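You operate a simulated robot arm through the tools that you are given. There is no shell and no other tool. Be economical: measure what you need, move in short steps, check, and stop when the job is done.

Carry out the task below with a simulated two-armed robot. There is one attempt and no reset: what you move stays moved.

Task
Hold the orange bowl on the middle of the wooden work top steady with one hand and put the small purple bottle in it with the other.

The check looks at the end state, three seconds after you hand in, the way a careful person would. Anything else that was tipped, shoved, dropped, spilled or broken makes it a failure.

Robot
Two 7-joint arms with two-finger grippers on one trunk, on a base that drives. Base frame: it is fixed to the floor where the robot stands at the start and does not move with it; the origin is under the middle of the robot, x ahead of it, y to its left, z up; the surface under the hand at the start is at about z = 880. Units: mm, degrees, N and s.
The left shoulder is at the start at [64, 216, 1169], the right one opposite. With the tool pointing down near the work surface each hand reaches from about 280 to 800 mm from the robot's upright axis, wherever it stands, measured 20 degrees to its own side. Payload 3.18 kg a hand.
Tool frame (each hand has its own): the origin (TCP) lies between the finger pads and is the grasp point; the fingertips stand 30 mm ahead of it; z points along the fingers, y is the line along which they close. Largest opening 144 mm; the body of the gripper starts 103 mm behind the TCP.
Orientation is that of the tool frame in the base frame, as a unit quaternion [x, y, z, w]. With the fingers straight down and closing along the base's y, the tool's x points along the base's -x, its y along +y and its z along -z.

Tools
- The arms move only by the tool play_rows. It takes "left_series", "right_series" or both (then of equal length, played together; a hand with none holds still); each is a list of rows, each a list of 7 numbers: the shift along the base's x, y, z in mm, then the turn, a rotation vector about the base's x, y, z in rad, then the gripper command, from -1 (shut) to 1 (fully open), values between in proportion. In form: [[tx, ty, tz, ax, ay, az, fingers], ...]. A call has 1 to 10 rows; each row is the pose to reach, as a shift and turn from the pose commanded when the call began. Rows are played at 5 a second. More than 50 mm and 8.6 degrees between two rows, or a gripper value outside its range, and nothing of the call is played. Where a pose cannot be reached the arm comes as near as it can. A force on the tool above 40 N (or 10 N above the force at the start of the call, whichever is more), or a blocked arm, ends the call early, and 0.2 s more pass. Each finger halts on what it meets, pressing with about 39 N; the grip force reading is that of the motor and also rises with nothing between the fingers. The clock runs only during rows and for 0.2 s after the last one: add rows that repeat a pose to give the fingers time. It gives the time, the measured TCP pose, the force on the tool (base axes), the opening and the grip force at its end, in the units of the frame above (readings bear some noise), with the torque about the TCP (base axes, N m) and any sound that the robot's microphone picked up.
- Cameras (640 x 400 px; columns grow to the right, rows downward): "scene" is now at [139.5, 51, 1365.2]; the picture's right is [0.53, -0.84, 0.00], its down [-0.47, -0.30, -0.83] and it looks along [0.70, 0.45, -0.55] (base axes); focal length 263 px, centre (320, 200). "left" rides on the left gripper at [76, -16, -143] in its tool frame; the picture's right is [0.21, 0.98, 0.00], its down [-0.84, 0.18, -0.51] and it looks along [-0.50, 0.11, 0.86] (tool axes); focal length 218 px, centre (320, 200). "right" rides on the right gripper at [76, 16, -143] in its tool frame; the picture's right is [-0.21, 0.98, 0.00], its down [-0.84, -0.18, -0.51] and it looks along [-0.50, -0.11, 0.86] (tool axes); focal length 218 px, centre (320, 200). There is no depth. A picture from a camera that has moved, and an enlarged one, comes with that camera's place and axes in the base frame and with its lens. The place of the scene camera against the robot may be out by one fixed shift of up to 12 mm in any direction.
- camera(camera): a new picture of that camera. The clock stands still meanwhile.
- lift_body(by): slides the trunk up (or, below 0, down) by that many mm; the arms and the scene camera ride with it, the base frame stays. It gives what a move gives, with no picture.
- base_move(legs): drives the robot by 1 to 6 legs, each [ahead, left, turn to the left] in mm, mm and degrees, along the robot's own axes; the way and the turn of a leg run together, so that a leg with both is an arc; at most 1500 mm and 180 degrees a leg. The arms and the cameras ride along, it lands a little off, and it stops where it bumps. It gives what a move gives.
- aim_head(pan, tilt): turns the head with the scene camera to pan (to the left, within 80 degrees either way) and tilt (down, from -29 to 69), counted from straight ahead of the robot. It gives what a move gives.
- enlarge(camera, box): a new picture of the part [left, top, right, bottom] of that camera's present view, enlarged. The clock stands still meanwhile.
- close_job(): hands the job in; it is judged then, once.

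Go step by step. Nothing tells you exact positions but the pictures and the camera data: compare them with the known pose of the tool, close in by small moves and look again before you grip or let go. The budget is 120 turns and 92 pictures, counting those below and the enlarged ones. Unless the task says otherwise, let go and move clear before handing in, and close with one line.

The tools are called after "Request:" by a JSON object that holds its "name" and its "arguments". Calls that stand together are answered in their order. play_rows: Moves the arms, as the interface text tells. Its arguments: {"type":"object","properties":{"left_series":{"type":"array"},"right_series":{"type":"array"}},"required":[]} The other tools are called the same way: lift_body (by) slides the trunk up or down; base_move (legs) drives the base; aim_head (pan, tilt) turns the head that bears the scene camera; camera (camera) takes a picture; enlarge (camera, box) takes an enlarged picture of a part of a camera's view; close_job () hands the job in.

At the start:

```text
time_s: 0.0
left_tcp_pos: [468.5, 500.2, 1111.7]
left_orientation: [-0.001, 1.0, -0.001, 0.001]
left_force: [-0.2, -0.2, -1.0]
left_wrist_torque: [-0.02, 0.06, 0.01]
left_width: 144.0
left_grip_force: 0.0
right_tcp_pos: [411.6, 75.2, 1172.0]
right_orientation: [0.002, 1.0, 0.0, 0.0]
right_force: [0.2, 0.2, -1.4]
right_wrist_torque: [-0.03, -0.01, 0.01]
right_width: 144.3
right_grip_force: 0.1
trunk travel left (down, up): [-250.0, 119.0]
robot x, y, heading: [-0.8, -1.4, -0.1]
head pan, tilt: [32.3, 33.6]
```

scene: 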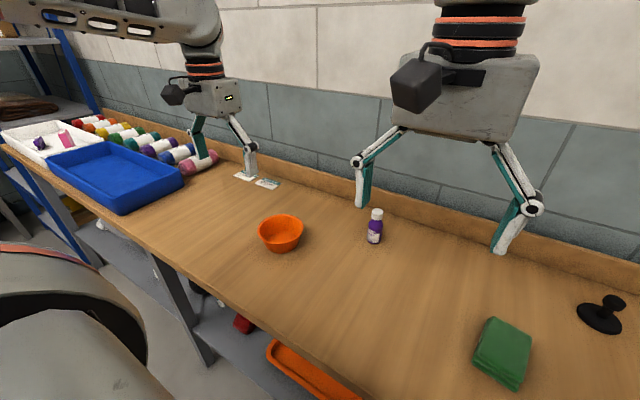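
right: 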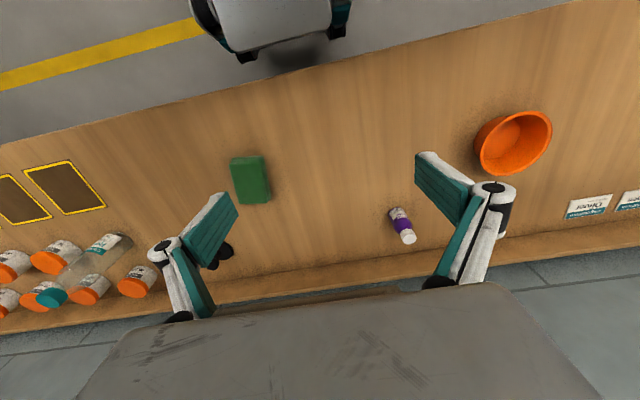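
left: 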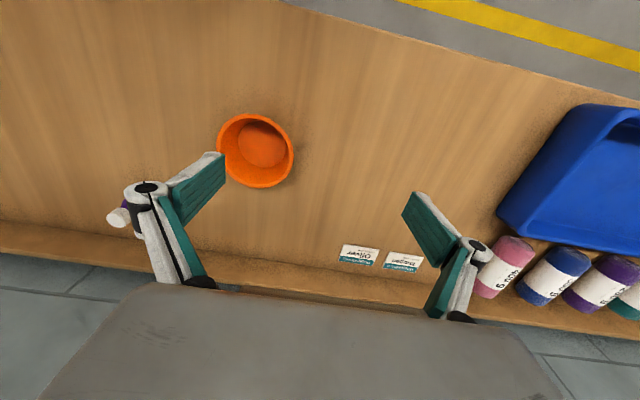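

The bowl stands at about (525, 413) and the bottle at about (655, 208), roughly 100 mm tall. I'll take a closer look, then shift the base left so both are well within reach of both hands.

Request:
{"name": "enlarge", "arguments": {"camera": "scene", "box": [230, 180, 430, 305]}}

Request:
{"name": "base_move", "arguments": {"legs": [[0, 240, 0]]}}

Request:
{"name": "aim_head", "arguments": {"pan": 5, "tilt": 42}}

Request:
{"name": "camera", "arguments": {"camera": "scene"}}

Request:
{"name": "camera", "arguments": {"camera": "right"}}

Request:
{"name": "camera", "arguments": {"camera": "left"}}

```text
3.20 times, centred on (330, 242) of scene
camera zoom: at [139.5, 51.0, 1365.2], right [0.53, -0.84, 0.0], down [-0.47, -0.3, -0.83], along [0.7, 0.45, -0.55], focal length 843 px, centre (288, 64)
```

zoom: 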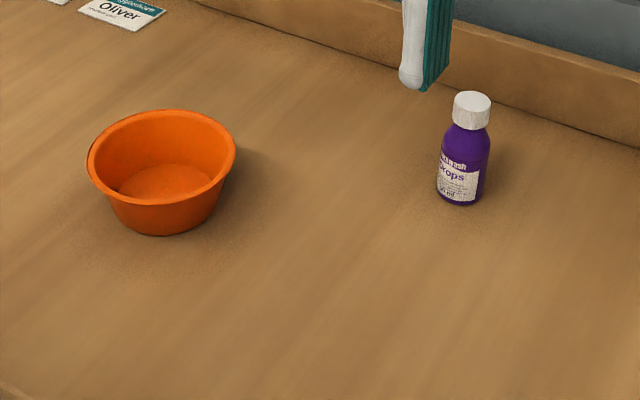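

```text
time_s: 2.7
left_tcp_pos: [466.5, 741.2, 1111.9]
left_orientation: [-0.003, 1.0, -0.001, 0.001]
left_force: [1.0, 0.1, -1.2]
left_wrist_torque: [-0.02, -0.01, -0.01]
left_width: 144.1
left_grip_force: 0.1
right_tcp_pos: [411.0, 317.0, 1171.9]
right_orientation: [-0.002, 1.0, 0.0, 0.0]
right_force: [-0.1, -0.4, 0.3]
right_wrist_torque: [0.0, 0.02, -0.04]
right_width: 143.9
right_grip_force: 0.1
trunk travel left (down, up): [-250.0, 119.0]
robot x, y, heading: [-2.0, 238.9, 0.2]
head pan, tilt: [32.3, 33.6]
```

```text
time_s: 3.6
left_tcp_pos: [466.5, 740.2, 1112.3]
left_orientation: [-0.002, 1.0, -0.001, 0.0]
left_force: [0.1, -0.2, -0.2]
left_wrist_torque: [0.0, -0.01, 0.02]
left_width: 143.8
left_grip_force: 0.1
right_tcp_pos: [411.0, 316.3, 1170.8]
right_orientation: [-0.001, 1.0, 0.0, 0.0]
right_force: [0.4, -0.6, -0.1]
right_wrist_torque: [0.01, -0.01, -0.01]
right_width: 144.0
right_grip_force: 0.0
trunk travel left (down, up): [-250.0, 119.0]
robot x, y, heading: [-1.5, 238.7, -0.1]
head pan, tilt: [5.0, 42.0]
```

```text
87 pictures are left
camera scene: at [147.3, 250.1, 1352.6], right [0.09, -1.0, 0.0], down [-0.67, -0.06, -0.74], along [0.74, 0.07, -0.67], focal length 263 px, centre (320, 200)
```

scene: 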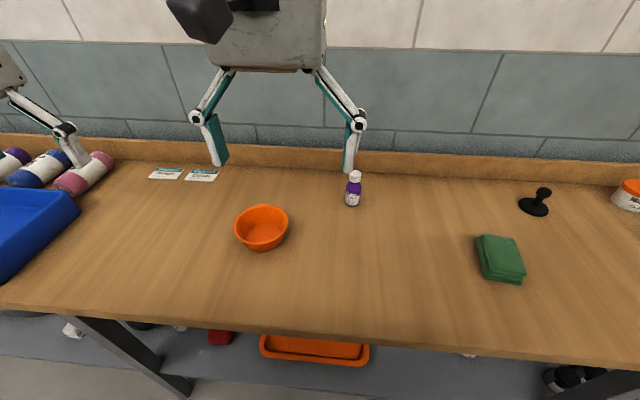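

```text
86 pictures are left
camera right: at [335.0, 332.4, 1315.4], right [0.21, 0.98, 0.0], down [0.84, -0.18, 0.51], along [0.5, -0.1, -0.86], focal length 218 px, centre (320, 200)
```

right: 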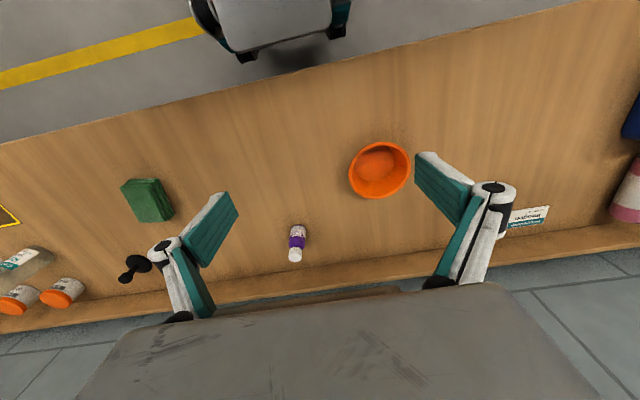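

```text
85 pictures are left
camera left: at [389.3, 724.3, 1255.6], right [-0.21, 0.98, 0.0], down [0.84, 0.18, 0.51], along [0.5, 0.11, -0.86], focal length 218 px, centre (320, 200)
```

left: 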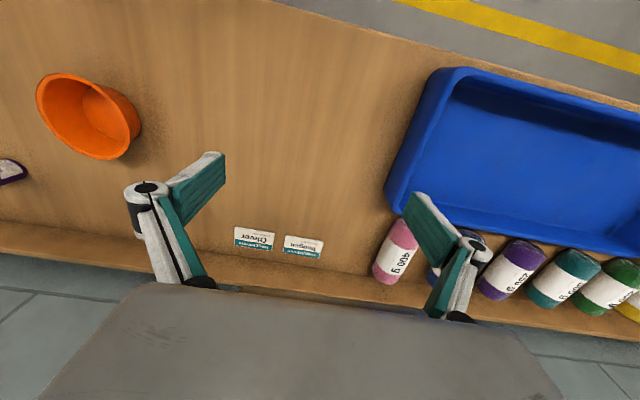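

Bottle is at about (656, 209), bowl at about (521, 417) with its rim around z 925. The left hand will lean in from +y to pinch the bowl's near wall; the right hand turns to close along x and leans in from -y so that the bodies stay apart.

Request:
{"name": "play_rows", "arguments": {"left_series": [[9, -30, 0, -0.064, 0, 0, 0.6], [18, -60, 0, -0.128, 0, 0, 0.2], [27, -90, 0, -0.192, 0, 0, -0.1], [36, -120, 0, -0.256, 0, 0, -0.4], [45, -150, 0, -0.32, 0, 0, -0.4], [54, -180, 0, -0.384, 0, 0, -0.4]], "right_series": [[20, -13, 0, 0, 0, 0.131, 1], [40, -26, 0, 0, 0, 0.262, 1], [60, -40, 0, 0, 0, 0.393, 1], [80, -53, 0, 0, 0, 0.524, 1], [100, -66, 0, 0, 0, 0.654, 1], [120, -80, 0, 0, 0, 0.785, 1]]}}

Request:
{"name": "play_rows", "arguments": {"right_series": [[20, -13, 0, 0, 0, 0.131, 1], [40, -26, 0, 0, 0, 0.262, 1], [60, -40, 0, 0, 0, 0.393, 1], [80, -53, 0, 0, 0, 0.524, 1], [100, -66, 0, 0, 0, 0.654, 1], [125, -87, 0, 0, 0, 0.785, 1]]}}

Request:
{"name": "play_rows", "arguments": {"right_series": [[0, 0, -30, 0.131, 0, 0, 1], [0, 0, -60, 0.262, 0, 0, 0.6], [0, 0, -90, 0.393, 0, 0, 0.3], [0, 0, -120, 0.524, 0, 0, 0.2], [0, 0, -120, 0.524, 0, 0, 0.2]]}}

Request:
{"name": "camera", "arguments": {"camera": "scene"}}

Request:
{"name": "camera", "arguments": {"camera": "right"}}

Request:
{"name": "camera", "arguments": {"camera": "left"}}

```text
time_s: 5.0
left_tcp_pos: [521.5, 560.8, 1112.7]
left_orientation: [-0.005, 0.981, -0.192, 0.0]
left_force: [0.6, 0.0, 0.6]
left_wrist_torque: [-0.02, 0.01, 0.01]
left_width: 43.2
left_grip_force: 0.0
right_tcp_pos: [482.9, 271.3, 1171.1]
right_orientation: [-0.229, 0.973, 0.001, 0.0]
right_force: [0.3, -0.6, -0.4]
right_wrist_torque: [-0.01, 0.02, -0.01]
right_width: 144.0
right_grip_force: 0.0
right hand out of reach, approached as far as the arm can: row 4, 5, 6
trunk travel left (down, up): [-250.0, 119.0]
robot x, y, heading: [3.9, 236.7, 0.3]
head pan, tilt: [5.0, 42.0]
```

```text
time_s: 6.4
left_tcp_pos: [517.4, 556.6, 1117.2]
left_orientation: [-0.002, 0.982, -0.191, 0.002]
left_force: [-0.3, -1.9, 1.3]
left_wrist_torque: [0.25, -0.14, 0.04]
left_width: 42.9
left_grip_force: 0.1
right_tcp_pos: [528.3, 162.8, 1173.6]
right_orientation: [-0.268, 0.953, -0.054, 0.128]
right_force: [-0.8, -0.4, -0.1]
right_wrist_torque: [0.2, -0.12, 0.06]
right_width: 144.0
right_grip_force: 0.1
right hand out of reach, approached as far as the arm can: row 1, 2, 3, 4, 5, 6
trunk travel left (down, up): [-250.0, 119.0]
robot x, y, heading: [-2.5, 236.8, 0.1]
head pan, tilt: [5.0, 42.0]
```

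```text
time_s: 7.6
left_tcp_pos: [520.2, 561.7, 1113.9]
left_orientation: [-0.002, 0.982, -0.191, 0.001]
left_force: [-0.2, 1.3, 0.0]
left_wrist_torque: [0.02, 0.01, 0.01]
left_width: 43.4
left_grip_force: 0.1
right_tcp_pos: [532.4, 168.3, 1052.7]
right_orientation: [-0.225, 0.936, 0.193, 0.191]
right_force: [-1.3, 0.4, 0.0]
right_wrist_torque: [-0.05, -0.01, -0.02]
right_width: 86.5
right_grip_force: 0.1
trunk travel left (down, up): [-250.0, 119.0]
robot x, y, heading: [2.3, 236.7, 0.4]
head pan, tilt: [5.0, 42.0]
```

```text
84 pictures are left
camera scene: at [146.9, 251.0, 1352.7], right [0.09, -1.0, 0.0], down [-0.67, -0.06, -0.74], along [0.74, 0.07, -0.67], focal length 263 px, centre (320, 200)
```

scene: 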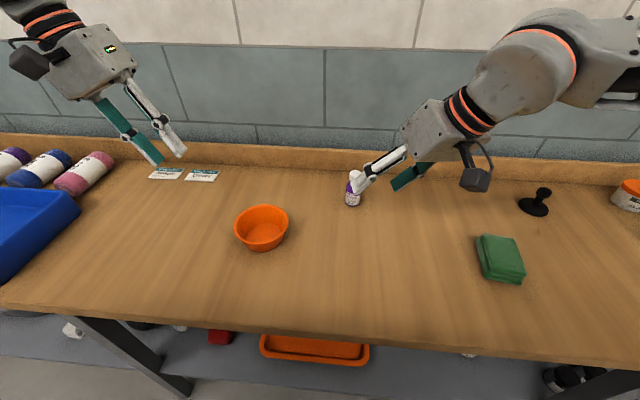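

```text
83 pictures are left
camera right: at [421.8, 89.9, 1146.1], right [-0.31, 0.88, 0.36], down [0.65, -0.08, 0.76], along [0.7, 0.47, -0.54], focal length 218 px, centre (320, 200)
```

right: 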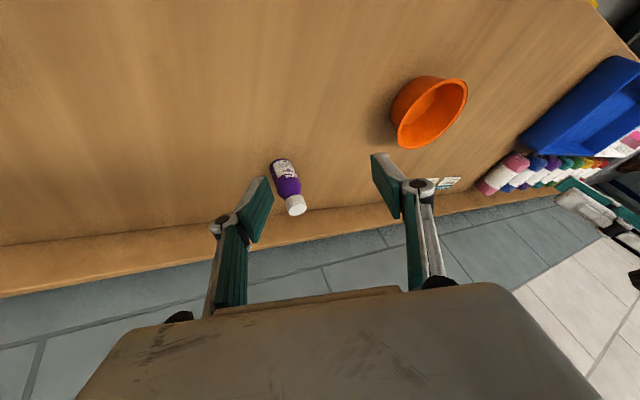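

```text
82 pictures are left
camera left: at [442.9, 600.1, 1252.5], right [-0.21, 0.9, -0.37], down [0.84, 0.36, 0.4], along [0.5, -0.22, -0.84], focal length 218 px, centre (320, 200)
```

left: 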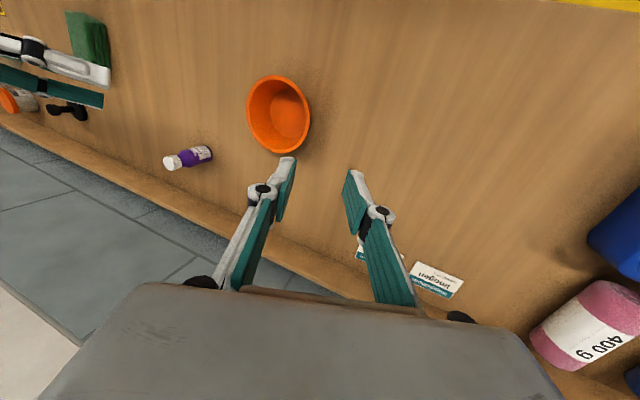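

The right hand's turn and reach were cut short because it was too high and far out. I'll lower it a bit and finish the turn in place, clear of the bottle.

Request:
{"name": "play_rows", "arguments": {"right_series": [[0, -4, -10, -0.013, -0.035, 0.127, 0.2], [0, -8, -20, -0.026, -0.069, 0.255, 0.2], [0, -12, -30, -0.039, -0.104, 0.382, 0.2], [0, -16, -40, -0.053, -0.139, 0.509, 0.2], [0, -20, -45, -0.066, -0.173, 0.636, 0.2], [0, -25, -50, -0.079, -0.208, 0.764, 0.2], [0, -30, -50, -0.092, -0.242, 0.891, 0.2], [0, -30, -50, -0.105, -0.277, 1.018, 0.2], [0, -30, -50, -0.105, -0.277, 1.018, 0.2]]}}

```text
time_s: 9.6
left_tcp_pos: [518.3, 560.6, 1114.8]
left_orientation: [-0.003, 0.982, -0.191, 0.0]
left_force: [-0.4, 0.3, 0.6]
left_wrist_torque: [0.05, -0.01, 0.01]
left_width: 43.3
left_grip_force: 0.0
right_tcp_pos: [534.7, 165.2, 1009.5]
right_orientation: [-0.501, 0.808, 0.128, 0.282]
right_force: [0.0, 0.6, 0.5]
right_wrist_torque: [0.01, -0.05, -0.04]
right_width: 86.5
right_grip_force: 0.1
right hand out of reach, approached as far as the arm can: row 3, 4, 5, 6, 7, 8, 9
trunk travel left (down, up): [-250.0, 119.0]
robot x, y, heading: [-7.9, 242.5, 0.2]
head pan, tilt: [5.0, 42.0]
```

The wrist stopped at a nearly level closing axis leaning in from the robot's right-front, which suits the bottle just as well. I'll level it and move to the pre-grasp point along the tool axis.

Request:
{"name": "play_rows", "arguments": {"right_series": [[22, -1, 5, 0.009, 0.017, 0, 0.2], [44, -2, 10, 0.018, 0.034, 0, 0.2], [66, -4, 10, 0.027, 0.05, 0, 0.2], [88, -5, 10, 0.036, 0.067, 0, 0.2], [88, -5, 10, 0.036, 0.067, 0, 0.2]]}}

Request:
{"name": "camera", "arguments": {"camera": "right"}}

Request:
{"name": "camera", "arguments": {"camera": "scene"}}

```text
time_s: 10.8
left_tcp_pos: [520.2, 560.0, 1113.7]
left_orientation: [-0.003, 0.981, -0.192, 0.0]
left_force: [-0.5, -0.1, -1.0]
left_wrist_torque: [0.0, 0.01, -0.02]
left_width: 43.4
left_grip_force: 0.0
right_tcp_pos: [535.9, 164.5, 1009.4]
right_orientation: [-0.501, 0.808, 0.129, 0.281]
right_force: [0.3, -0.3, 0.0]
right_wrist_torque: [0.0, 0.0, -0.01]
right_width: 86.3
right_grip_force: 0.1
right hand out of reach, approached as far as the arm can: row 1, 2, 3, 4, 5
trunk travel left (down, up): [-250.0, 119.0]
robot x, y, heading: [2.4, 237.2, -0.1]
head pan, tilt: [5.0, 42.0]
```

```text
81 pictures are left
camera right: at [448.8, 45.2, 1079.2], right [-0.79, 0.61, 0.05], down [0.28, 0.29, 0.92], along [0.54, 0.74, -0.4], focal length 218 px, centre (320, 200)
```

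right: 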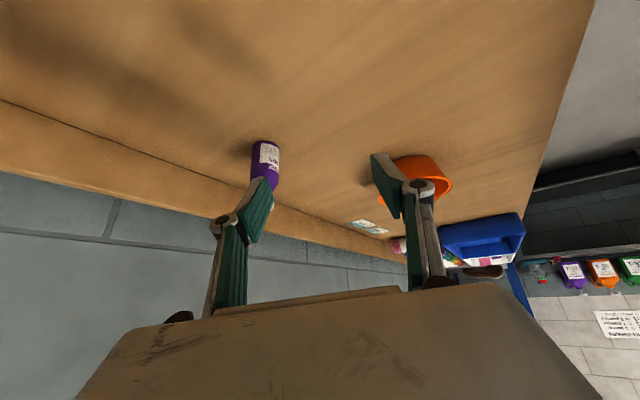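

```text
80 pictures are left
camera scene: at [147.2, 249.9, 1352.6], right [0.09, -1.0, 0.0], down [-0.67, -0.06, -0.74], along [0.74, 0.07, -0.67], focal length 263 px, centre (320, 200)
```

scene: 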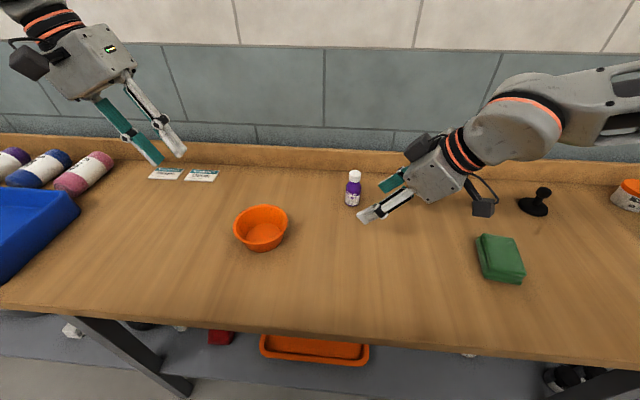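

That lean is at a wrist limit. I'll go back to a straight-down hand but turn it the other way (yaw about -60°), where the wrist should have more room.

Request:
{"name": "play_rows", "arguments": {"right_series": [[-3, 0, 8, 0.0045, 0.0476, -0.1296, 0.2], [-6, 0, 16, 0.009, 0.0953, -0.2593, 0.2], [-9, 0, 24, 0.0135, 0.1429, -0.3889, 0.2], [-12, 0, 32, 0.018, 0.1905, -0.5185, 0.2], [-15, 0, 40, 0.0225, 0.238, -0.648, 0.2], [-15, 0, 48, 0.027, 0.286, -0.778, 0.2], [-15, 0, 56, 0.0315, 0.333, -0.907, 0.2], [-15, 0, 60, 0.036, 0.381, -1.037, 0.2]]}}

Request:
{"name": "play_rows", "arguments": {"right_series": [[0, 0, 0, 0.0045, 0.0476, -0.1296, 0.2], [0, 0, 0, 0.009, 0.0953, -0.2593, 0.2], [0, 0, 0, 0.0135, 0.1429, -0.3889, 0.2], [0, 0, 0, 0.018, 0.1905, -0.5185, 0.2], [0, 0, 0, 0.0225, 0.238, -0.648, 0.2], [0, 0, 0, 0.027, 0.286, -0.778, 0.2], [0, 0, 0, 0.0315, 0.333, -0.907, 0.2], [0, 0, 0, 0.036, 0.381, -1.037, 0.2], [0, 0, 0, 0.036, 0.381, -1.037, 0.2]]}}

Request:
{"name": "camera", "arguments": {"camera": "scene"}}

```text
time_s: 12.6
left_tcp_pos: [520.3, 560.8, 1114.4]
left_orientation: [-0.003, 0.981, -0.192, -0.001]
left_force: [-0.2, 0.1, -0.7]
left_wrist_torque: [0.01, 0.02, -0.01]
left_width: 43.1
left_grip_force: 0.1
right_tcp_pos: [521.7, 164.4, 1069.3]
right_orientation: [0.001, 0.983, 0.076, 0.165]
right_force: [-0.6, -0.2, 0.2]
right_wrist_torque: [0.0, 0.0, -0.02]
right_width: 86.4
right_grip_force: 0.0
trunk travel left (down, up): [-250.0, 119.0]
robot x, y, heading: [-0.7, 236.0, -0.1]
head pan, tilt: [5.0, 42.0]
```

```text
time_s: 14.6
left_tcp_pos: [520.9, 560.3, 1114.3]
left_orientation: [-0.002, 0.982, -0.191, 0.0]
left_force: [0.3, -0.2, -0.1]
left_wrist_torque: [0.0, -0.01, -0.01]
left_width: 43.2
left_grip_force: 0.0
right_tcp_pos: [521.3, 164.5, 1069.6]
right_orientation: [0.502, 0.865, -0.001, -0.001]
right_force: [0.4, 0.0, 0.6]
right_wrist_torque: [-0.02, -0.03, -0.01]
right_width: 86.4
right_grip_force: 0.0
trunk travel left (down, up): [-250.0, 119.0]
robot x, y, heading: [0.1, 237.5, 0.4]
head pan, tilt: [5.0, 42.0]
```

```text
79 pictures are left
camera scene: at [147.0, 249.9, 1352.6], right [0.09, -1.0, 0.0], down [-0.67, -0.06, -0.74], along [0.74, 0.07, -0.67], focal length 263 px, centre (320, 200)
```

scene: 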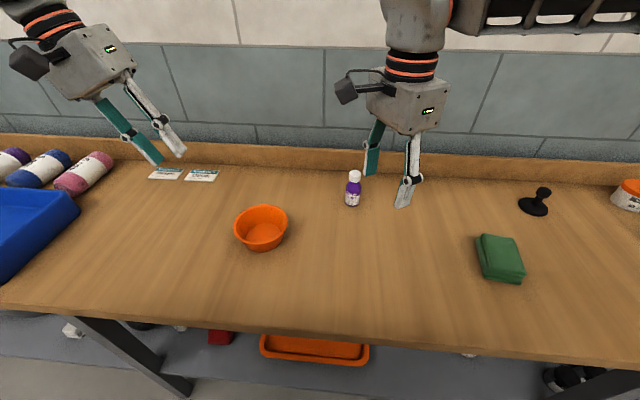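

That turn is free. Now I'll continue to yaw -90° and then lean the hand 30° so its body sits on the -y side.

Request:
{"name": "play_rows", "arguments": {"right_series": [[10, -5, 0, 0, 0, -0.131, 0.2], [20, -10, 0, 0, 0, -0.262, 0.2], [30, -15, 0, 0, 0, -0.393, 0.2], [40, -20, 0, 0, 0, -0.522, 0.2], [40, -20, 0, 0, 0, -0.522, 0.2]]}}

Request:
{"name": "play_rows", "arguments": {"right_series": [[10, 0, 0, 0.131, 0, 0, 0.2], [20, 0, 0, 0.262, 0, 0, 0.2], [30, 0, 0, 0.393, 0, 0, 0.2], [40, 0, 0, 0.522, 0, 0, 0.2], [40, 0, 0, 0.522, 0, 0, 0.2]]}}

```text
time_s: 15.8
left_tcp_pos: [520.5, 559.6, 1113.4]
left_orientation: [-0.003, 0.981, -0.192, 0.0]
left_force: [0.0, -0.3, -1.1]
left_wrist_torque: [0.0, 0.01, -0.01]
left_width: 43.1
left_grip_force: 0.0
right_tcp_pos: [562.5, 143.9, 1070.0]
right_orientation: [0.707, 0.707, 0.0, 0.0]
right_force: [0.0, 0.2, 0.0]
right_wrist_torque: [0.0, -0.01, 0.01]
right_width: 86.3
right_grip_force: 0.1
trunk travel left (down, up): [-250.0, 119.0]
robot x, y, heading: [-3.7, 240.0, 0.1]
head pan, tilt: [5.0, 42.0]
```

```text
time_s: 17.0
left_tcp_pos: [519.4, 559.8, 1113.9]
left_orientation: [-0.003, 0.981, -0.191, 0.001]
left_force: [0.4, 1.1, 0.4]
left_wrist_torque: [-0.03, 0.0, -0.02]
left_width: 43.2
left_grip_force: 0.0
right_tcp_pos: [602.9, 145.2, 1070.7]
right_orientation: [0.683, 0.683, 0.183, -0.183]
right_force: [0.6, 1.3, -1.1]
right_wrist_torque: [0.04, 0.04, 0.01]
right_width: 86.4
right_grip_force: 0.0
trunk travel left (down, up): [-250.0, 119.0]
robot x, y, heading: [-0.9, 241.5, 0.2]
head pan, tilt: [5.0, 42.0]
```

Fully reachable in this posture. Next is the pre-grasp, 100 mm back from the bottle along the tool axis.

Request:
{"name": "play_rows", "arguments": {"right_series": [[27, 7, -22, 0, 0, 0, 0.2], [53, 14, -45, 0, 0, 0, 0.2], [53, 14, -45, 0, 0, 0, 0.2]]}}

Request:
{"name": "camera", "arguments": {"camera": "right"}}

Request:
{"name": "camera", "arguments": {"camera": "scene"}}

```text
time_s: 17.8
left_tcp_pos: [519.8, 561.0, 1115.4]
left_orientation: [-0.002, 0.981, -0.192, 0.0]
left_force: [-0.4, 0.6, -0.1]
left_wrist_torque: [-0.01, 0.01, 0.03]
left_width: 43.3
left_grip_force: 0.0
right_tcp_pos: [656.8, 158.1, 1025.2]
right_orientation: [0.683, 0.683, 0.183, -0.183]
right_force: [-0.3, 1.1, -1.2]
right_wrist_torque: [-0.02, 0.02, -0.01]
right_width: 86.2
right_grip_force: 0.1
trunk travel left (down, up): [-250.0, 119.0]
robot x, y, heading: [-2.7, 238.0, 0.2]
head pan, tilt: [5.0, 42.0]
```

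```text
78 pictures are left
camera right: at [673.4, 152.7, 1188.1], right [0.98, -0.18, -0.1], down [-0.18, -0.98, 0.02], along [-0.11, 0.0, -0.99], focal length 218 px, centre (320, 200)
```

right: 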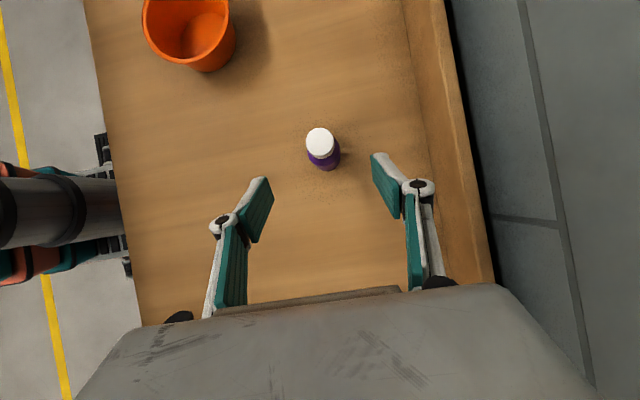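

```text
77 pictures are left
camera scene: at [146.8, 249.8, 1352.7], right [0.09, -1.0, 0.0], down [-0.67, -0.06, -0.74], along [0.74, 0.07, -0.67], focal length 263 px, centre (320, 200)
```

scene: 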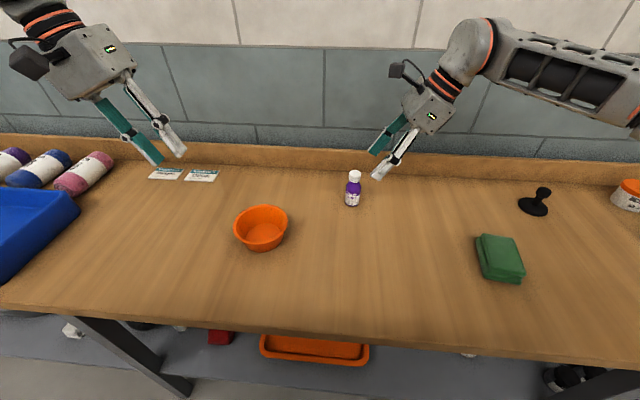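

The bottle is confirmed at about (657, 207). I'll go down the tool axis to it with the fingers open.

Request:
{"name": "play_rows", "arguments": {"right_series": [[0, 12, -22, 0, 0, 0, 0.2], [0, 24, -44, 0, 0, 0, 0.2], [0, 37, -65, 0, 0, 0, 0.2], [0, 50, -87, 0, 0, 0, 0.2], [0, 50, -87, 0, 0, 0, 0.2]]}}

Request:
{"name": "camera", "arguments": {"camera": "right"}}

Request:
{"name": "enlarge", "arguments": {"camera": "scene", "box": [290, 130, 450, 230]}}

```text
time_s: 19.0
left_tcp_pos: [519.9, 560.2, 1113.8]
left_orientation: [-0.002, 0.981, -0.193, 0.0]
left_force: [0.9, -0.1, 1.0]
left_wrist_torque: [-0.01, 0.01, 0.0]
left_width: 43.1
left_grip_force: 0.1
right_tcp_pos: [655.3, 207.8, 938.5]
right_orientation: [0.683, 0.683, 0.183, -0.183]
right_force: [0.0, 0.2, -0.1]
right_wrist_torque: [0.0, -0.02, -0.02]
right_width: 86.5
right_grip_force: 0.0
trunk travel left (down, up): [-250.0, 119.0]
robot x, y, heading: [2.3, 234.4, 0.5]
head pan, tilt: [5.0, 42.0]
```

```text
76 pictures are left
camera right: at [671.9, 203.4, 1100.4], right [0.98, -0.18, -0.1], down [-0.18, -0.98, 0.02], along [-0.11, 0.0, -0.99], focal length 218 px, centre (320, 200)
```

right: 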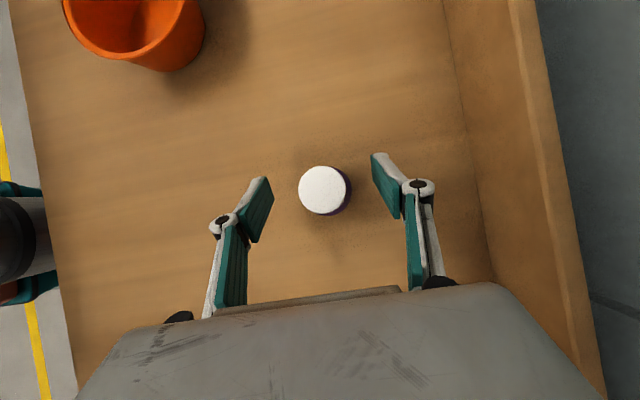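

```text
4.00 times, centred on (370, 180) of scene
camera zoom: at [147.0, 249.7, 1352.7], right [0.09, -1.0, 0.0], down [-0.67, -0.06, -0.74], along [0.74, 0.07, -0.67], focal length 1053 px, centre (120, 280)
```

zoom: 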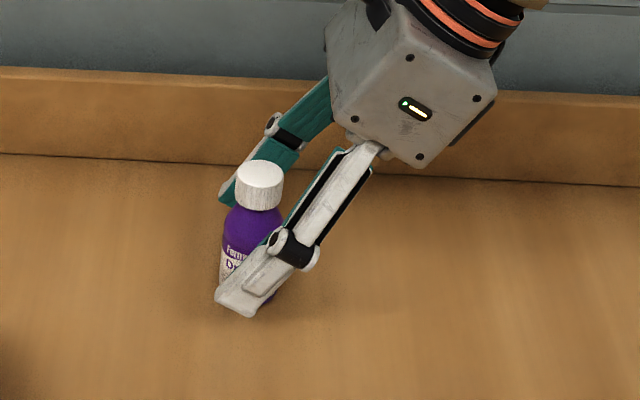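

The bottle stands between the pads. Close on it.

Request:
{"name": "play_rows", "arguments": {"right_series": [[0, 0, 0, 0, 0, 0, -0.3], [0, 0, 0, 0, 0, 0, -0.6], [0, 0, 0, 0, 0, 0, -1], [0, 0, 0, 0, 0, 0, -1], [0, 0, 0, 0, 0, 0, -1]]}}

Request:
{"name": "enlarge", "arguments": {"camera": "scene", "box": [290, 130, 450, 230]}}

```text
time_s: 20.2
left_tcp_pos: [519.8, 560.1, 1113.5]
left_orientation: [-0.003, 0.981, -0.192, 0.0]
left_force: [-0.7, 1.0, 0.4]
left_wrist_torque: [0.04, -0.01, 0.02]
left_width: 43.2
left_grip_force: 0.1
right_tcp_pos: [654.3, 208.9, 937.5]
right_orientation: [0.683, 0.684, 0.182, -0.183]
right_force: [0.7, 0.1, 0.5]
right_wrist_torque: [0.04, 0.02, 0.01]
right_width: 35.9
right_grip_force: 39.0
trunk travel left (down, up): [-250.0, 119.0]
robot x, y, heading: [0.6, 238.0, 0.3]
head pan, tilt: [5.0, 42.0]
```

```text
4.00 times, centred on (370, 180) of scene
camera zoom: at [147.2, 250.0, 1352.6], right [0.09, -1.0, 0.0], down [-0.67, -0.06, -0.74], along [0.74, 0.07, -0.67], focal length 1053 px, centre (120, 280)
```

zoom: 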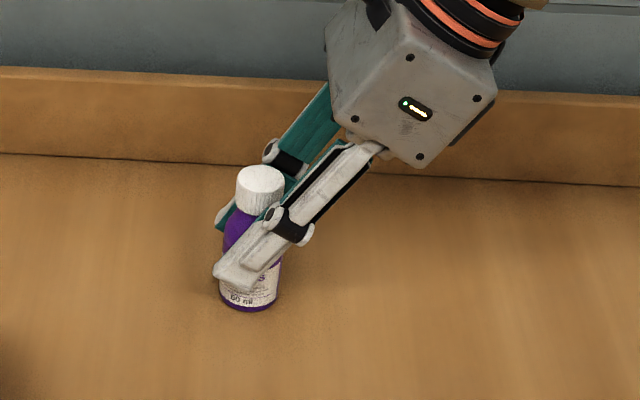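

Gripped at 36 mm wide. Leaving the bottle standing in the grip, I now bring the left hand to just above the bowl's left rim.

Request:
{"name": "play_rows", "arguments": {"left_series": [[0, -16, -30, 0, 0, 0, -0.4], [0, -32, -60, 0, 0, 0, -0.4], [0, -48, -90, 0, 0, 0, -0.4], [0, -64, -126, 0, 0, 0, -0.4], [0, -64, -126, 0, 0, 0, -0.4]]}}

Request:
{"name": "camera", "arguments": {"camera": "left"}}

Request:
{"name": "enlarge", "arguments": {"camera": "scene", "box": [180, 150, 340, 250]}}

```text
time_s: 21.4
left_tcp_pos: [522.1, 494.9, 987.3]
left_orientation: [-0.002, 0.981, -0.192, 0.0]
left_force: [0.2, 0.4, 0.0]
left_wrist_torque: [0.0, 0.01, -0.03]
left_width: 43.4
left_grip_force: 0.0
right_tcp_pos: [655.2, 209.0, 937.3]
right_orientation: [0.682, 0.684, 0.181, -0.184]
right_force: [-1.2, 0.6, -0.2]
right_wrist_torque: [0.04, 0.06, 0.0]
right_width: 36.1
right_grip_force: 39.3
trunk travel left (down, up): [-250.0, 119.0]
robot x, y, heading: [-0.4, 240.2, 0.3]
head pan, tilt: [5.0, 42.0]
```

```text
73 pictures are left
camera left: at [444.4, 533.7, 1126.1], right [-0.21, 0.91, -0.37], down [0.84, 0.36, 0.4], along [0.5, -0.22, -0.84], focal length 218 px, centre (320, 200)
```

left: 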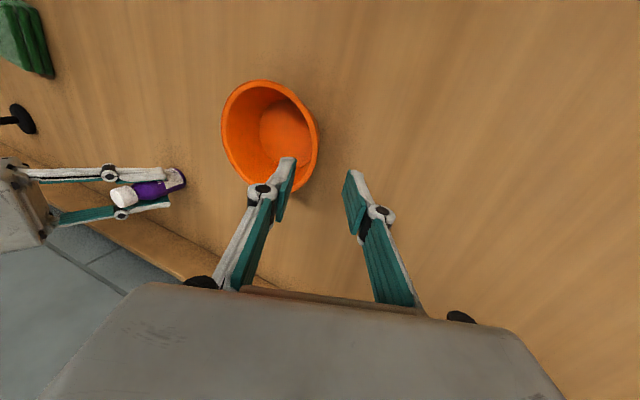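

```text
4.00 times, centred on (260, 200) of scene
camera zoom: at [147.1, 250.1, 1352.6], right [0.09, -1.0, 0.0], down [-0.67, -0.06, -0.74], along [0.74, 0.07, -0.67], focal length 1053 px, centre (560, 200)
```

zoom: 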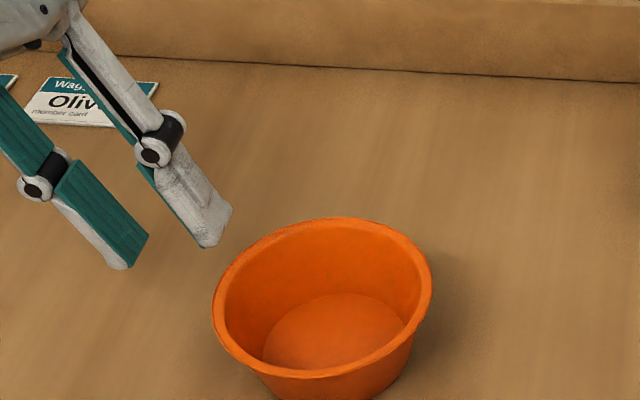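

The rim's left edge comes out at about y 467, z 922. I'll descend most of the way with the rim between the fingers and check.

Request:
{"name": "play_rows", "arguments": {"left_series": [[-1, -8, -15, 0, 0, 0, -0.4], [-2, -16, -30, 0, 0, 0, -0.4], [-2, -21, -45, 0, 0, 0, -0.4], [-2, -21, -45, 0, 0, 0, -0.4]]}}

Request:
{"name": "camera", "arguments": {"camera": "left"}}

Request:
{"name": "enlarge", "arguments": {"camera": "scene", "box": [180, 150, 340, 250]}}

```text
time_s: 22.4
left_tcp_pos: [518.2, 474.1, 940.1]
left_orientation: [-0.003, 0.982, -0.191, -0.001]
left_force: [0.6, 0.1, 0.0]
left_wrist_torque: [0.0, 0.02, -0.04]
left_width: 43.2
left_grip_force: 0.1
right_tcp_pos: [656.3, 209.1, 936.8]
right_orientation: [0.683, 0.683, 0.183, -0.183]
right_force: [-0.1, -0.7, 0.7]
right_wrist_torque: [0.0, 0.02, 0.03]
right_width: 36.0
right_grip_force: 38.7
trunk travel left (down, up): [-250.0, 119.0]
robot x, y, heading: [-0.7, 236.8, -0.1]
head pan, tilt: [5.0, 42.0]
```

```text
71 pictures are left
camera left: at [442.0, 512.9, 1079.9], right [-0.21, 0.91, -0.37], down [0.84, 0.36, 0.4], along [0.5, -0.22, -0.84], focal length 218 px, centre (320, 200)
```

left: 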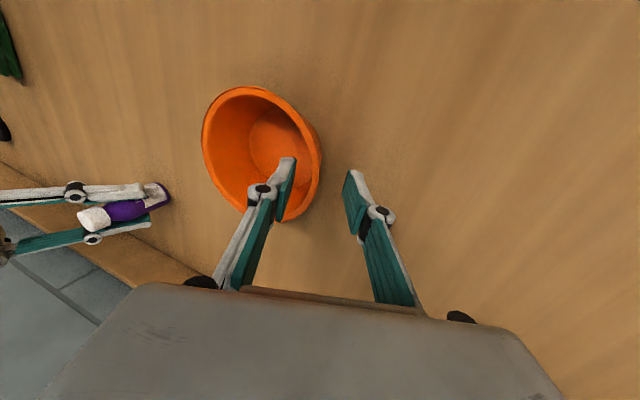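

```text
4.00 times, centred on (260, 200) of scene
camera zoom: at [147.2, 250.0, 1352.6], right [0.09, -1.0, 0.0], down [-0.67, -0.06, -0.74], along [0.74, 0.07, -0.67], focal length 1053 px, centre (560, 200)
```

zoom: 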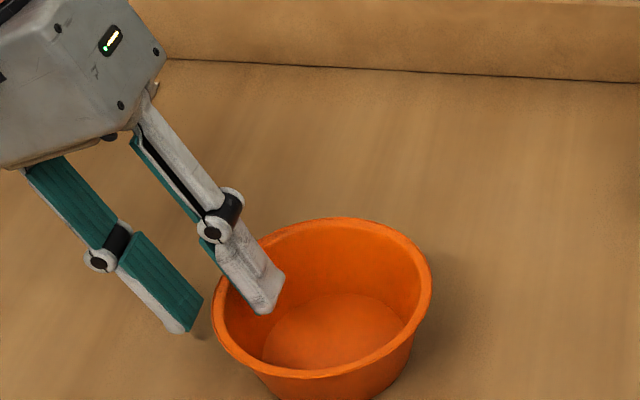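

The inner finger is inside the bowl and the outer one outside, with the rim (y ≈ 465) between. I'll go 10 mm lower and close gently in steps.

Request:
{"name": "play_rows", "arguments": {"left_series": [[0, -3, -5, 0, 0, 0, -0.4], [1, -6, -10, 0, 0, 0, -0.4], [1, -6, -10, 0, 0, 0, -0.6], [1, -6, -10, 0, 0, 0, -0.75], [1, -6, -10, 0, 0, 0, -0.85], [1, -6, -10, 0, 0, 0, -0.92], [1, -6, -10, 0, 0, 0, -1], [1, -6, -10, 0, 0, 0, -1]]}}

Request:
{"name": "camera", "arguments": {"camera": "left"}}

Request:
{"name": "enlarge", "arguments": {"camera": "scene", "box": [180, 150, 340, 250]}}

```text
time_s: 24.2
left_tcp_pos: [519.0, 468.9, 932.1]
left_orientation: [-0.003, 0.982, -0.191, -0.001]
left_force: [0.1, -0.3, -1.3]
left_wrist_torque: [0.07, 0.0, 0.01]
left_width: 6.2
left_grip_force: 34.8
right_tcp_pos: [655.2, 209.1, 938.2]
right_orientation: [0.683, 0.683, 0.182, -0.184]
right_force: [-0.9, -0.5, 2.0]
right_wrist_torque: [-0.04, 0.03, -0.02]
right_width: 36.1
right_grip_force: 39.0
trunk travel left (down, up): [-250.0, 119.0]
robot x, y, heading: [0.2, 237.5, -0.1]
head pan, tilt: [5.0, 42.0]
```

```text
69 pictures are left
camera left: at [442.7, 507.8, 1071.1], right [-0.21, 0.91, -0.37], down [0.84, 0.36, 0.4], along [0.5, -0.22, -0.84], focal length 218 px, centre (320, 200)
```

left: 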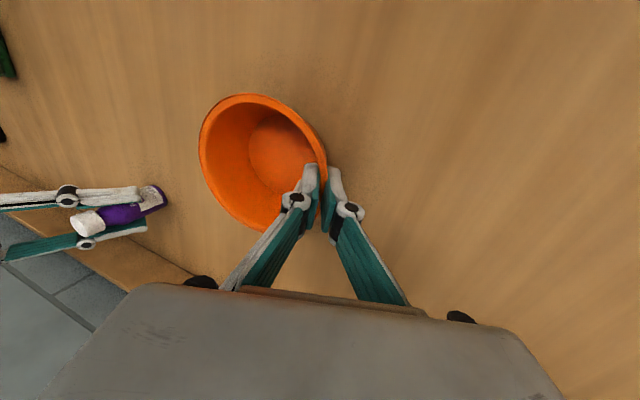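

```text
4.00 times, centred on (260, 200) of scene
camera zoom: at [147.3, 250.0, 1352.6], right [0.09, -1.0, 0.0], down [-0.67, -0.06, -0.74], along [0.74, 0.07, -0.67], focal length 1053 px, centre (560, 200)
```

zoom: 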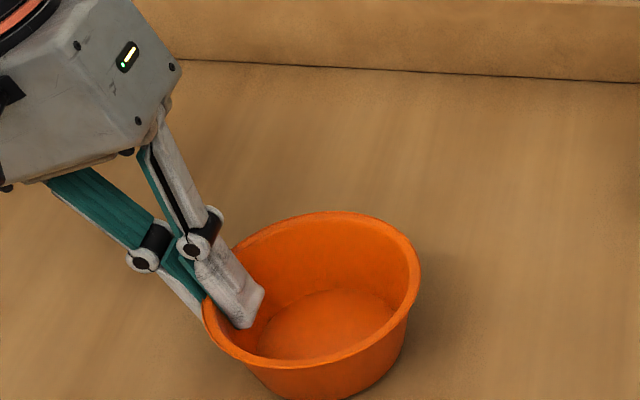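

The bowl is held, its centre now at about (519, 413). Next I lift the bottle, bring it in front of the bowl, and look before going over it.

Request:
{"name": "play_rows", "arguments": {"right_series": [[0, 0, 30, 0, 0, 0, -1], [0, 0, 60, 0, 0, 0, -1], [0, 0, 95, 0, 0, 0, -1], [-34, 10, 95, 0, 0, 0, -1], [-68, 30, 95, 0, 0, 0, -1], [-102, 55, 95, 0, 0, 0, -1], [-136, 80, 95, 0, 0, 0, -1], [-136, 110, 95, 0, 0, 0, -1], [-136, 110, 95, 0, 0, 0, -1]]}}

Request:
{"name": "camera", "arguments": {"camera": "scene"}}

Request:
{"name": "camera", "arguments": {"camera": "right"}}

Request:
{"name": "camera", "arguments": {"camera": "left"}}

```text
time_s: 26.2
left_tcp_pos: [519.6, 469.3, 933.4]
left_orientation: [-0.002, 0.982, -0.19, 0.0]
left_force: [-0.9, -0.4, -0.9]
left_wrist_torque: [0.06, -0.03, -0.01]
left_width: 6.0
left_grip_force: 34.9
right_tcp_pos: [517.1, 317.4, 1034.7]
right_orientation: [0.683, 0.683, 0.183, -0.183]
right_force: [0.2, -0.6, -0.6]
right_wrist_torque: [0.02, -0.02, 0.02]
right_width: 36.1
right_grip_force: 38.8
trunk travel left (down, up): [-250.0, 119.0]
robot x, y, heading: [-1.4, 239.6, 0.1]
head pan, tilt: [5.0, 42.0]
```

```text
67 pictures are left
camera scene: at [147.2, 249.1, 1352.6], right [0.09, -1.0, 0.0], down [-0.67, -0.06, -0.74], along [0.74, 0.07, -0.67], focal length 263 px, centre (320, 200)
```

scene: 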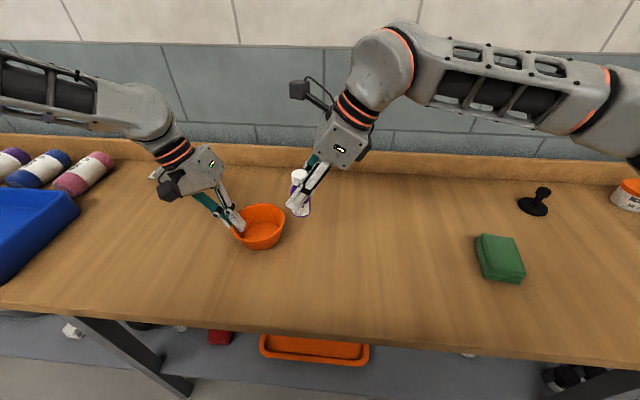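

```text
66 pictures are left
camera right: at [534.3, 311.2, 1196.4], right [0.98, -0.18, -0.1], down [-0.18, -0.98, 0.02], along [-0.11, 0.0, -0.99], focal length 218 px, centre (320, 200)
```

right: 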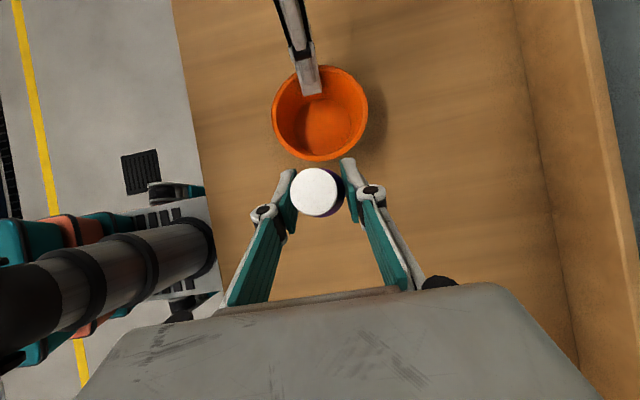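

```text
65 pictures are left
camera left: at [442.8, 507.0, 1071.4], right [-0.21, 0.91, -0.37], down [0.84, 0.36, 0.4], along [0.5, -0.22, -0.84], focal length 218 px, centre (320, 200)
```

left: 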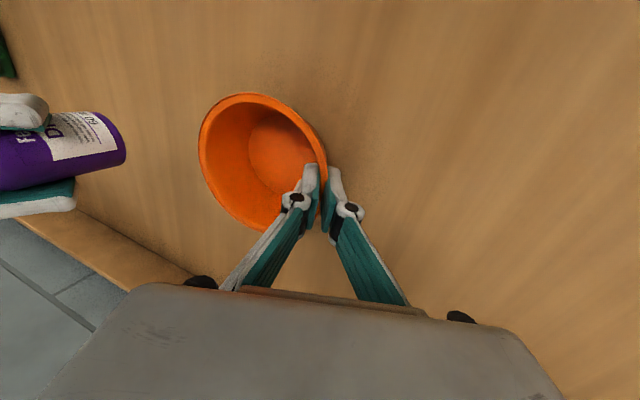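

The bowl centre is at about (523, 414), and the bottle hangs upright. I'll move over the bowl toward (522, 406) and go partway down.

Request:
{"name": "play_rows", "arguments": {"right_series": [[2, 22, 0, 0, 0, 0, -1], [4, 44, 0, 0, 0, 0, -1], [5, 66, 0, 0, 0, 0, -1], [5, 88, 0, 0, 0, 0, -1], [5, 88, -20, 0, 0, 0, -1], [5, 88, -35, 0, 0, 0, -1], [5, 88, -35, 0, 0, 0, -1]]}}

Request:
{"name": "camera", "arguments": {"camera": "right"}}

Request:
{"name": "camera", "arguments": {"camera": "left"}}

Request:
{"name": "enlarge", "arguments": {"camera": "scene", "box": [160, 90, 384, 250]}}

```text
time_s: 27.8
left_tcp_pos: [520.5, 469.2, 932.7]
left_orientation: [-0.003, 0.981, -0.192, 0.0]
left_force: [0.1, -1.1, -0.9]
left_wrist_torque: [0.05, 0.02, 0.0]
left_width: 6.1
left_grip_force: 34.7
right_tcp_pos: [524.7, 405.7, 998.2]
right_orientation: [0.684, 0.683, 0.182, -0.183]
right_force: [-0.5, -0.2, -0.3]
right_wrist_torque: [0.01, 0.0, -0.01]
right_width: 36.0
right_grip_force: 38.8
trunk travel left (down, up): [-250.0, 119.0]
robot x, y, heading: [0.4, 241.0, -0.0]
head pan, tilt: [5.0, 42.0]
```

```text
64 pictures are left
camera right: at [540.5, 400.4, 1160.7], right [0.98, -0.18, -0.1], down [-0.18, -0.98, 0.02], along [-0.11, 0.0, -0.99], focal length 218 px, centre (320, 200)
```

right: 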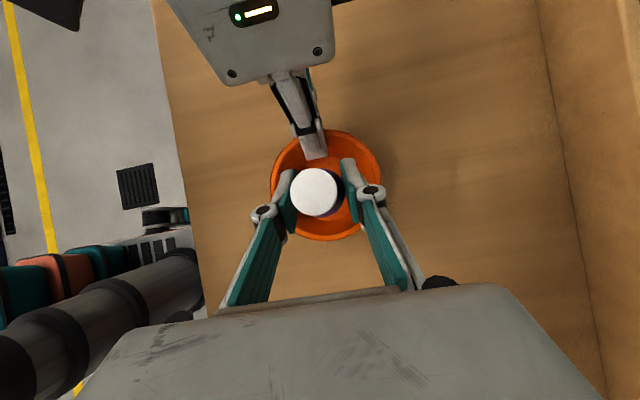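

```text
63 pictures are left
camera left: at [442.9, 507.6, 1071.1], right [-0.21, 0.91, -0.37], down [0.84, 0.36, 0.4], along [0.5, -0.22, -0.84], focal length 218 px, centre (320, 200)
```

left: 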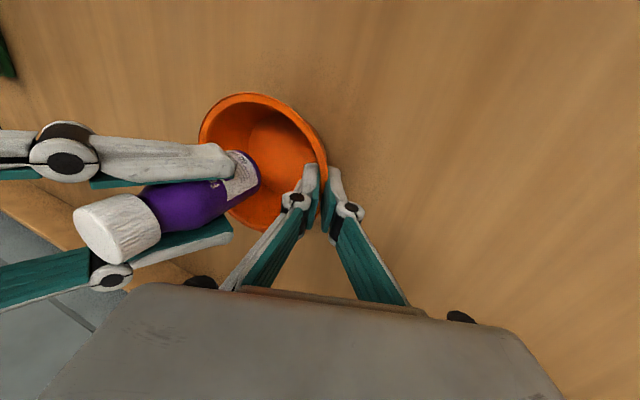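

```text
2.50 times, centred on (272, 170) of scene
camera zoom: at [147.4, 249.8, 1352.6], right [0.09, -1.0, 0.0], down [-0.67, -0.06, -0.74], along [0.74, 0.07, -0.67], focal length 658 px, centre (440, 275)
```

zoom: 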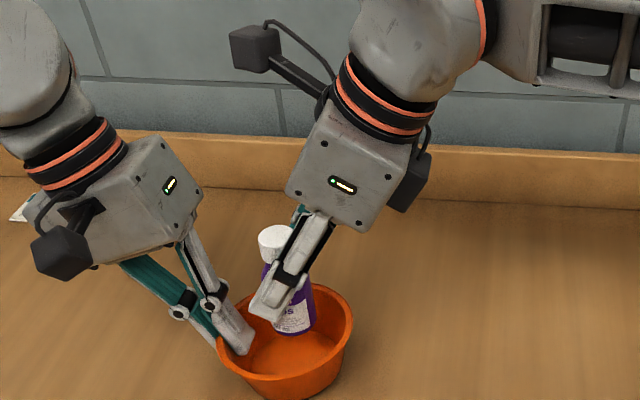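

Well aligned inside the rim with good clearance. I'll lower it close to the floor of the bowl.

Request:
{"name": "play_rows", "arguments": {"right_series": [[0, 1, -12, 0, 0, 0, -1], [0, 2, -24, 0, 0, 0, -1], [0, 2, -36, 0, 0, 0, -1], [0, 2, -46, 0, 0, 0, -1], [0, 2, -52, 0, 0, 0, -1], [0, 2, -52, 0, 0, 0, -1]]}}

Request:
{"name": "camera", "arguments": {"camera": "left"}}

Request:
{"name": "enlarge", "arguments": {"camera": "scene", "box": [200, 160, 328, 250]}}

```text
time_s: 29.2
left_tcp_pos: [520.1, 469.7, 932.0]
left_orientation: [-0.003, 0.981, -0.192, 0.0]
left_force: [-1.2, -0.8, -2.0]
left_wrist_torque: [0.07, 0.0, -0.07]
left_width: 6.2
left_grip_force: 35.1
right_tcp_pos: [524.3, 407.2, 947.0]
right_orientation: [0.683, 0.683, 0.182, -0.184]
right_force: [-0.2, -0.5, -1.2]
right_wrist_torque: [-0.01, -0.03, -0.01]
right_width: 36.0
right_grip_force: 38.9
trunk travel left (down, up): [-250.0, 119.0]
robot x, y, heading: [-1.8, 238.7, 0.1]
head pan, tilt: [5.0, 42.0]
```

```text
61 pictures are left
camera left: at [442.8, 507.8, 1071.0], right [-0.21, 0.91, -0.37], down [0.84, 0.36, 0.4], along [0.5, -0.22, -0.84], focal length 218 px, centre (320, 200)
```

left: 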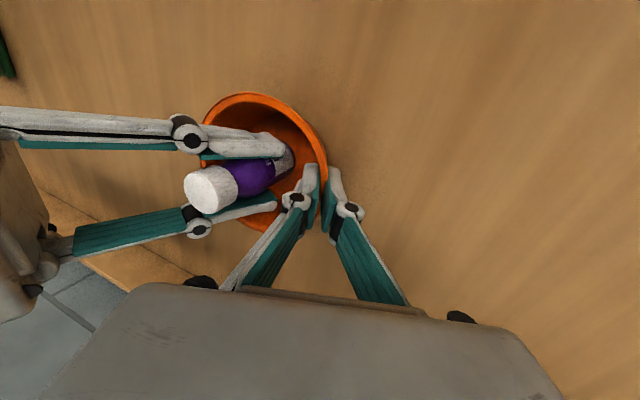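

```text
4.44 times, centred on (264, 205) of scene
camera zoom: at [147.4, 250.0, 1352.6], right [0.09, -1.0, 0.0], down [-0.67, -0.06, -0.74], along [0.74, 0.07, -0.67], focal length 1170 px, centre (569, 178)
```

zoom: 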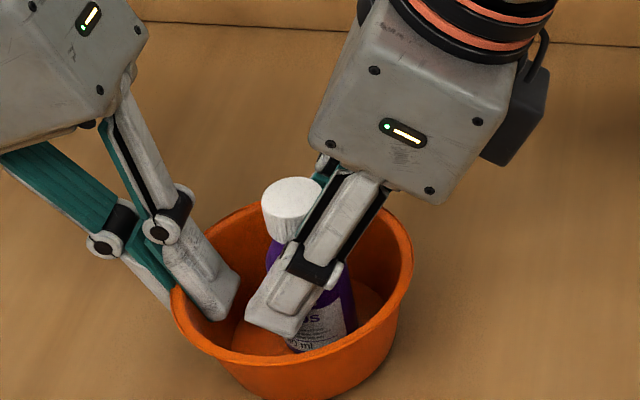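

Only a few mm remain. I'll lower in small steps and watch the force.

Request:
{"name": "play_rows", "arguments": {"right_series": [[0, 0, -1.5, 0, 0, 0, -1], [0, 0, -3, 0, 0, 0, -1], [0, 0, -3, 0, 0, 0, -1]]}}

Request:
{"name": "play_rows", "arguments": {"right_series": [[0, 0, -1, 0, 0, 0, -1], [0, 0, -2, 0, 0, 0, -1], [0, 0, -2, 0, 0, 0, -1]]}}

```text
time_s: 30.0
left_tcp_pos: [520.0, 468.9, 932.3]
left_orientation: [-0.003, 0.982, -0.191, 0.0]
left_force: [3.0, -4.2, -9.3]
left_wrist_torque: [0.67, -0.23, 0.21]
left_width: 5.7
left_grip_force: 35.4
right_tcp_pos: [524.0, 408.7, 943.4]
right_orientation: [0.683, 0.683, 0.184, -0.183]
right_force: [-1.6, 4.1, 10.0]
right_wrist_torque: [0.11, 0.19, -0.04]
right_width: 36.0
right_grip_force: 39.6
trunk travel left (down, up): [-250.0, 119.0]
robot x, y, heading: [2.9, 237.8, -0.2]
head pan, tilt: [5.0, 42.0]
```

```text
time_s: 30.8
left_tcp_pos: [517.7, 469.7, 932.4]
left_orientation: [-0.002, 0.982, -0.191, 0.001]
left_force: [0.8, -4.6, -12.9]
left_wrist_torque: [0.65, -0.62, -0.24]
left_width: 6.0
left_grip_force: 35.4
right_tcp_pos: [524.3, 407.3, 942.7]
right_orientation: [0.683, 0.683, 0.184, -0.183]
right_force: [0.0, 1.4, 24.9]
right_wrist_torque: [0.0, 0.13, 0.0]
right_width: 35.9
right_grip_force: 39.0
trunk travel left (down, up): [-250.0, 119.0]
robot x, y, heading: [-3.4, 238.2, 0.3]
head pan, tilt: [5.0, 42.0]
```

The bottle is seated on the bowl floor. I'll ease off 1.5 mm to drop the load and open the right fingers a little.

Request:
{"name": "play_rows", "arguments": {"right_series": [[0, 0, 1.5, 0, 0, 0, -1], [0, 0, 1.5, 0, 0, 0, -0.5], [0, 0, 1.5, 0, 0, 0, -0.4], [0, 0, 1.5, 0, 0, 0, -0.25], [0, 0, 1.5, 0, 0, 0, -0.2], [0, 0, 1.5, 0, 0, 0, -0.2]]}}

Request:
{"name": "camera", "arguments": {"camera": "left"}}

Request:
{"name": "camera", "arguments": {"camera": "right"}}

Request:
{"name": "enlarge", "arguments": {"camera": "scene", "box": [200, 160, 328, 250]}}

```text
time_s: 32.2
left_tcp_pos: [519.5, 469.0, 931.7]
left_orientation: [-0.003, 0.981, -0.192, -0.001]
left_force: [0.2, -0.1, -1.7]
left_wrist_torque: [0.1, 0.03, 0.04]
left_width: 6.4
left_grip_force: 35.4
right_tcp_pos: [523.6, 409.3, 941.9]
right_orientation: [0.683, 0.683, 0.182, -0.184]
right_force: [0.8, 0.5, 0.8]
right_wrist_torque: [-0.01, 0.0, 0.02]
right_width: 57.5
right_grip_force: 0.1
trunk travel left (down, up): [-250.0, 119.0]
robot x, y, heading: [-1.2, 238.2, 0.1]
head pan, tilt: [5.0, 42.0]
```

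```text
59 pictures are left
camera left: at [442.9, 507.8, 1071.0], right [-0.21, 0.91, -0.37], down [0.84, 0.36, 0.4], along [0.5, -0.22, -0.84], focal length 218 px, centre (320, 200)
```

left: 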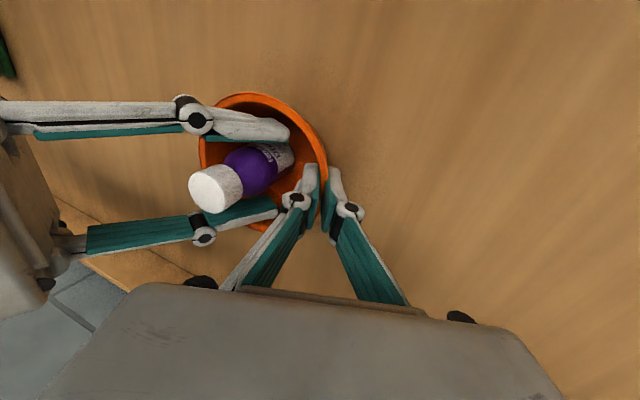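

```text
58 pictures are left
camera right: at [540.6, 403.1, 1104.5], right [0.98, -0.18, -0.11], down [-0.18, -0.98, 0.02], along [-0.11, 0.0, -0.99], focal length 218 px, centre (320, 200)
```

right: 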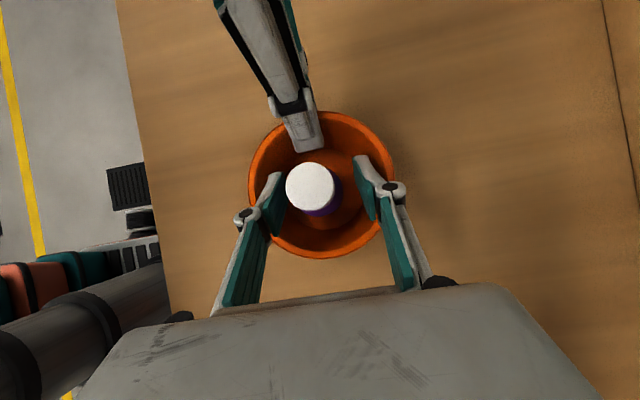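

```text
4.44 times, centred on (264, 205) of scene
camera zoom: at [147.4, 250.0, 1352.6], right [0.09, -1.0, 0.0], down [-0.67, -0.06, -0.74], along [0.74, 0.07, -0.67], focal length 1170 px, centre (569, 178)
```

zoom: 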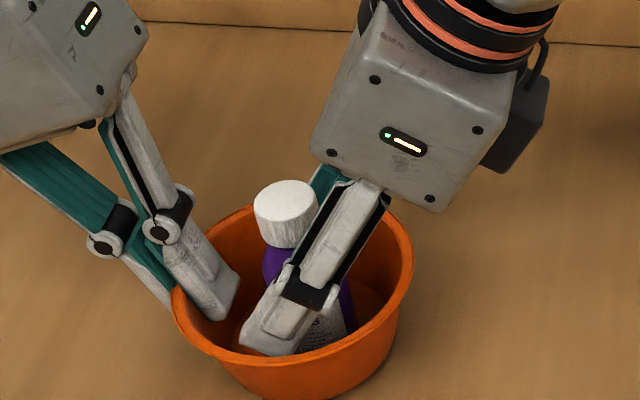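

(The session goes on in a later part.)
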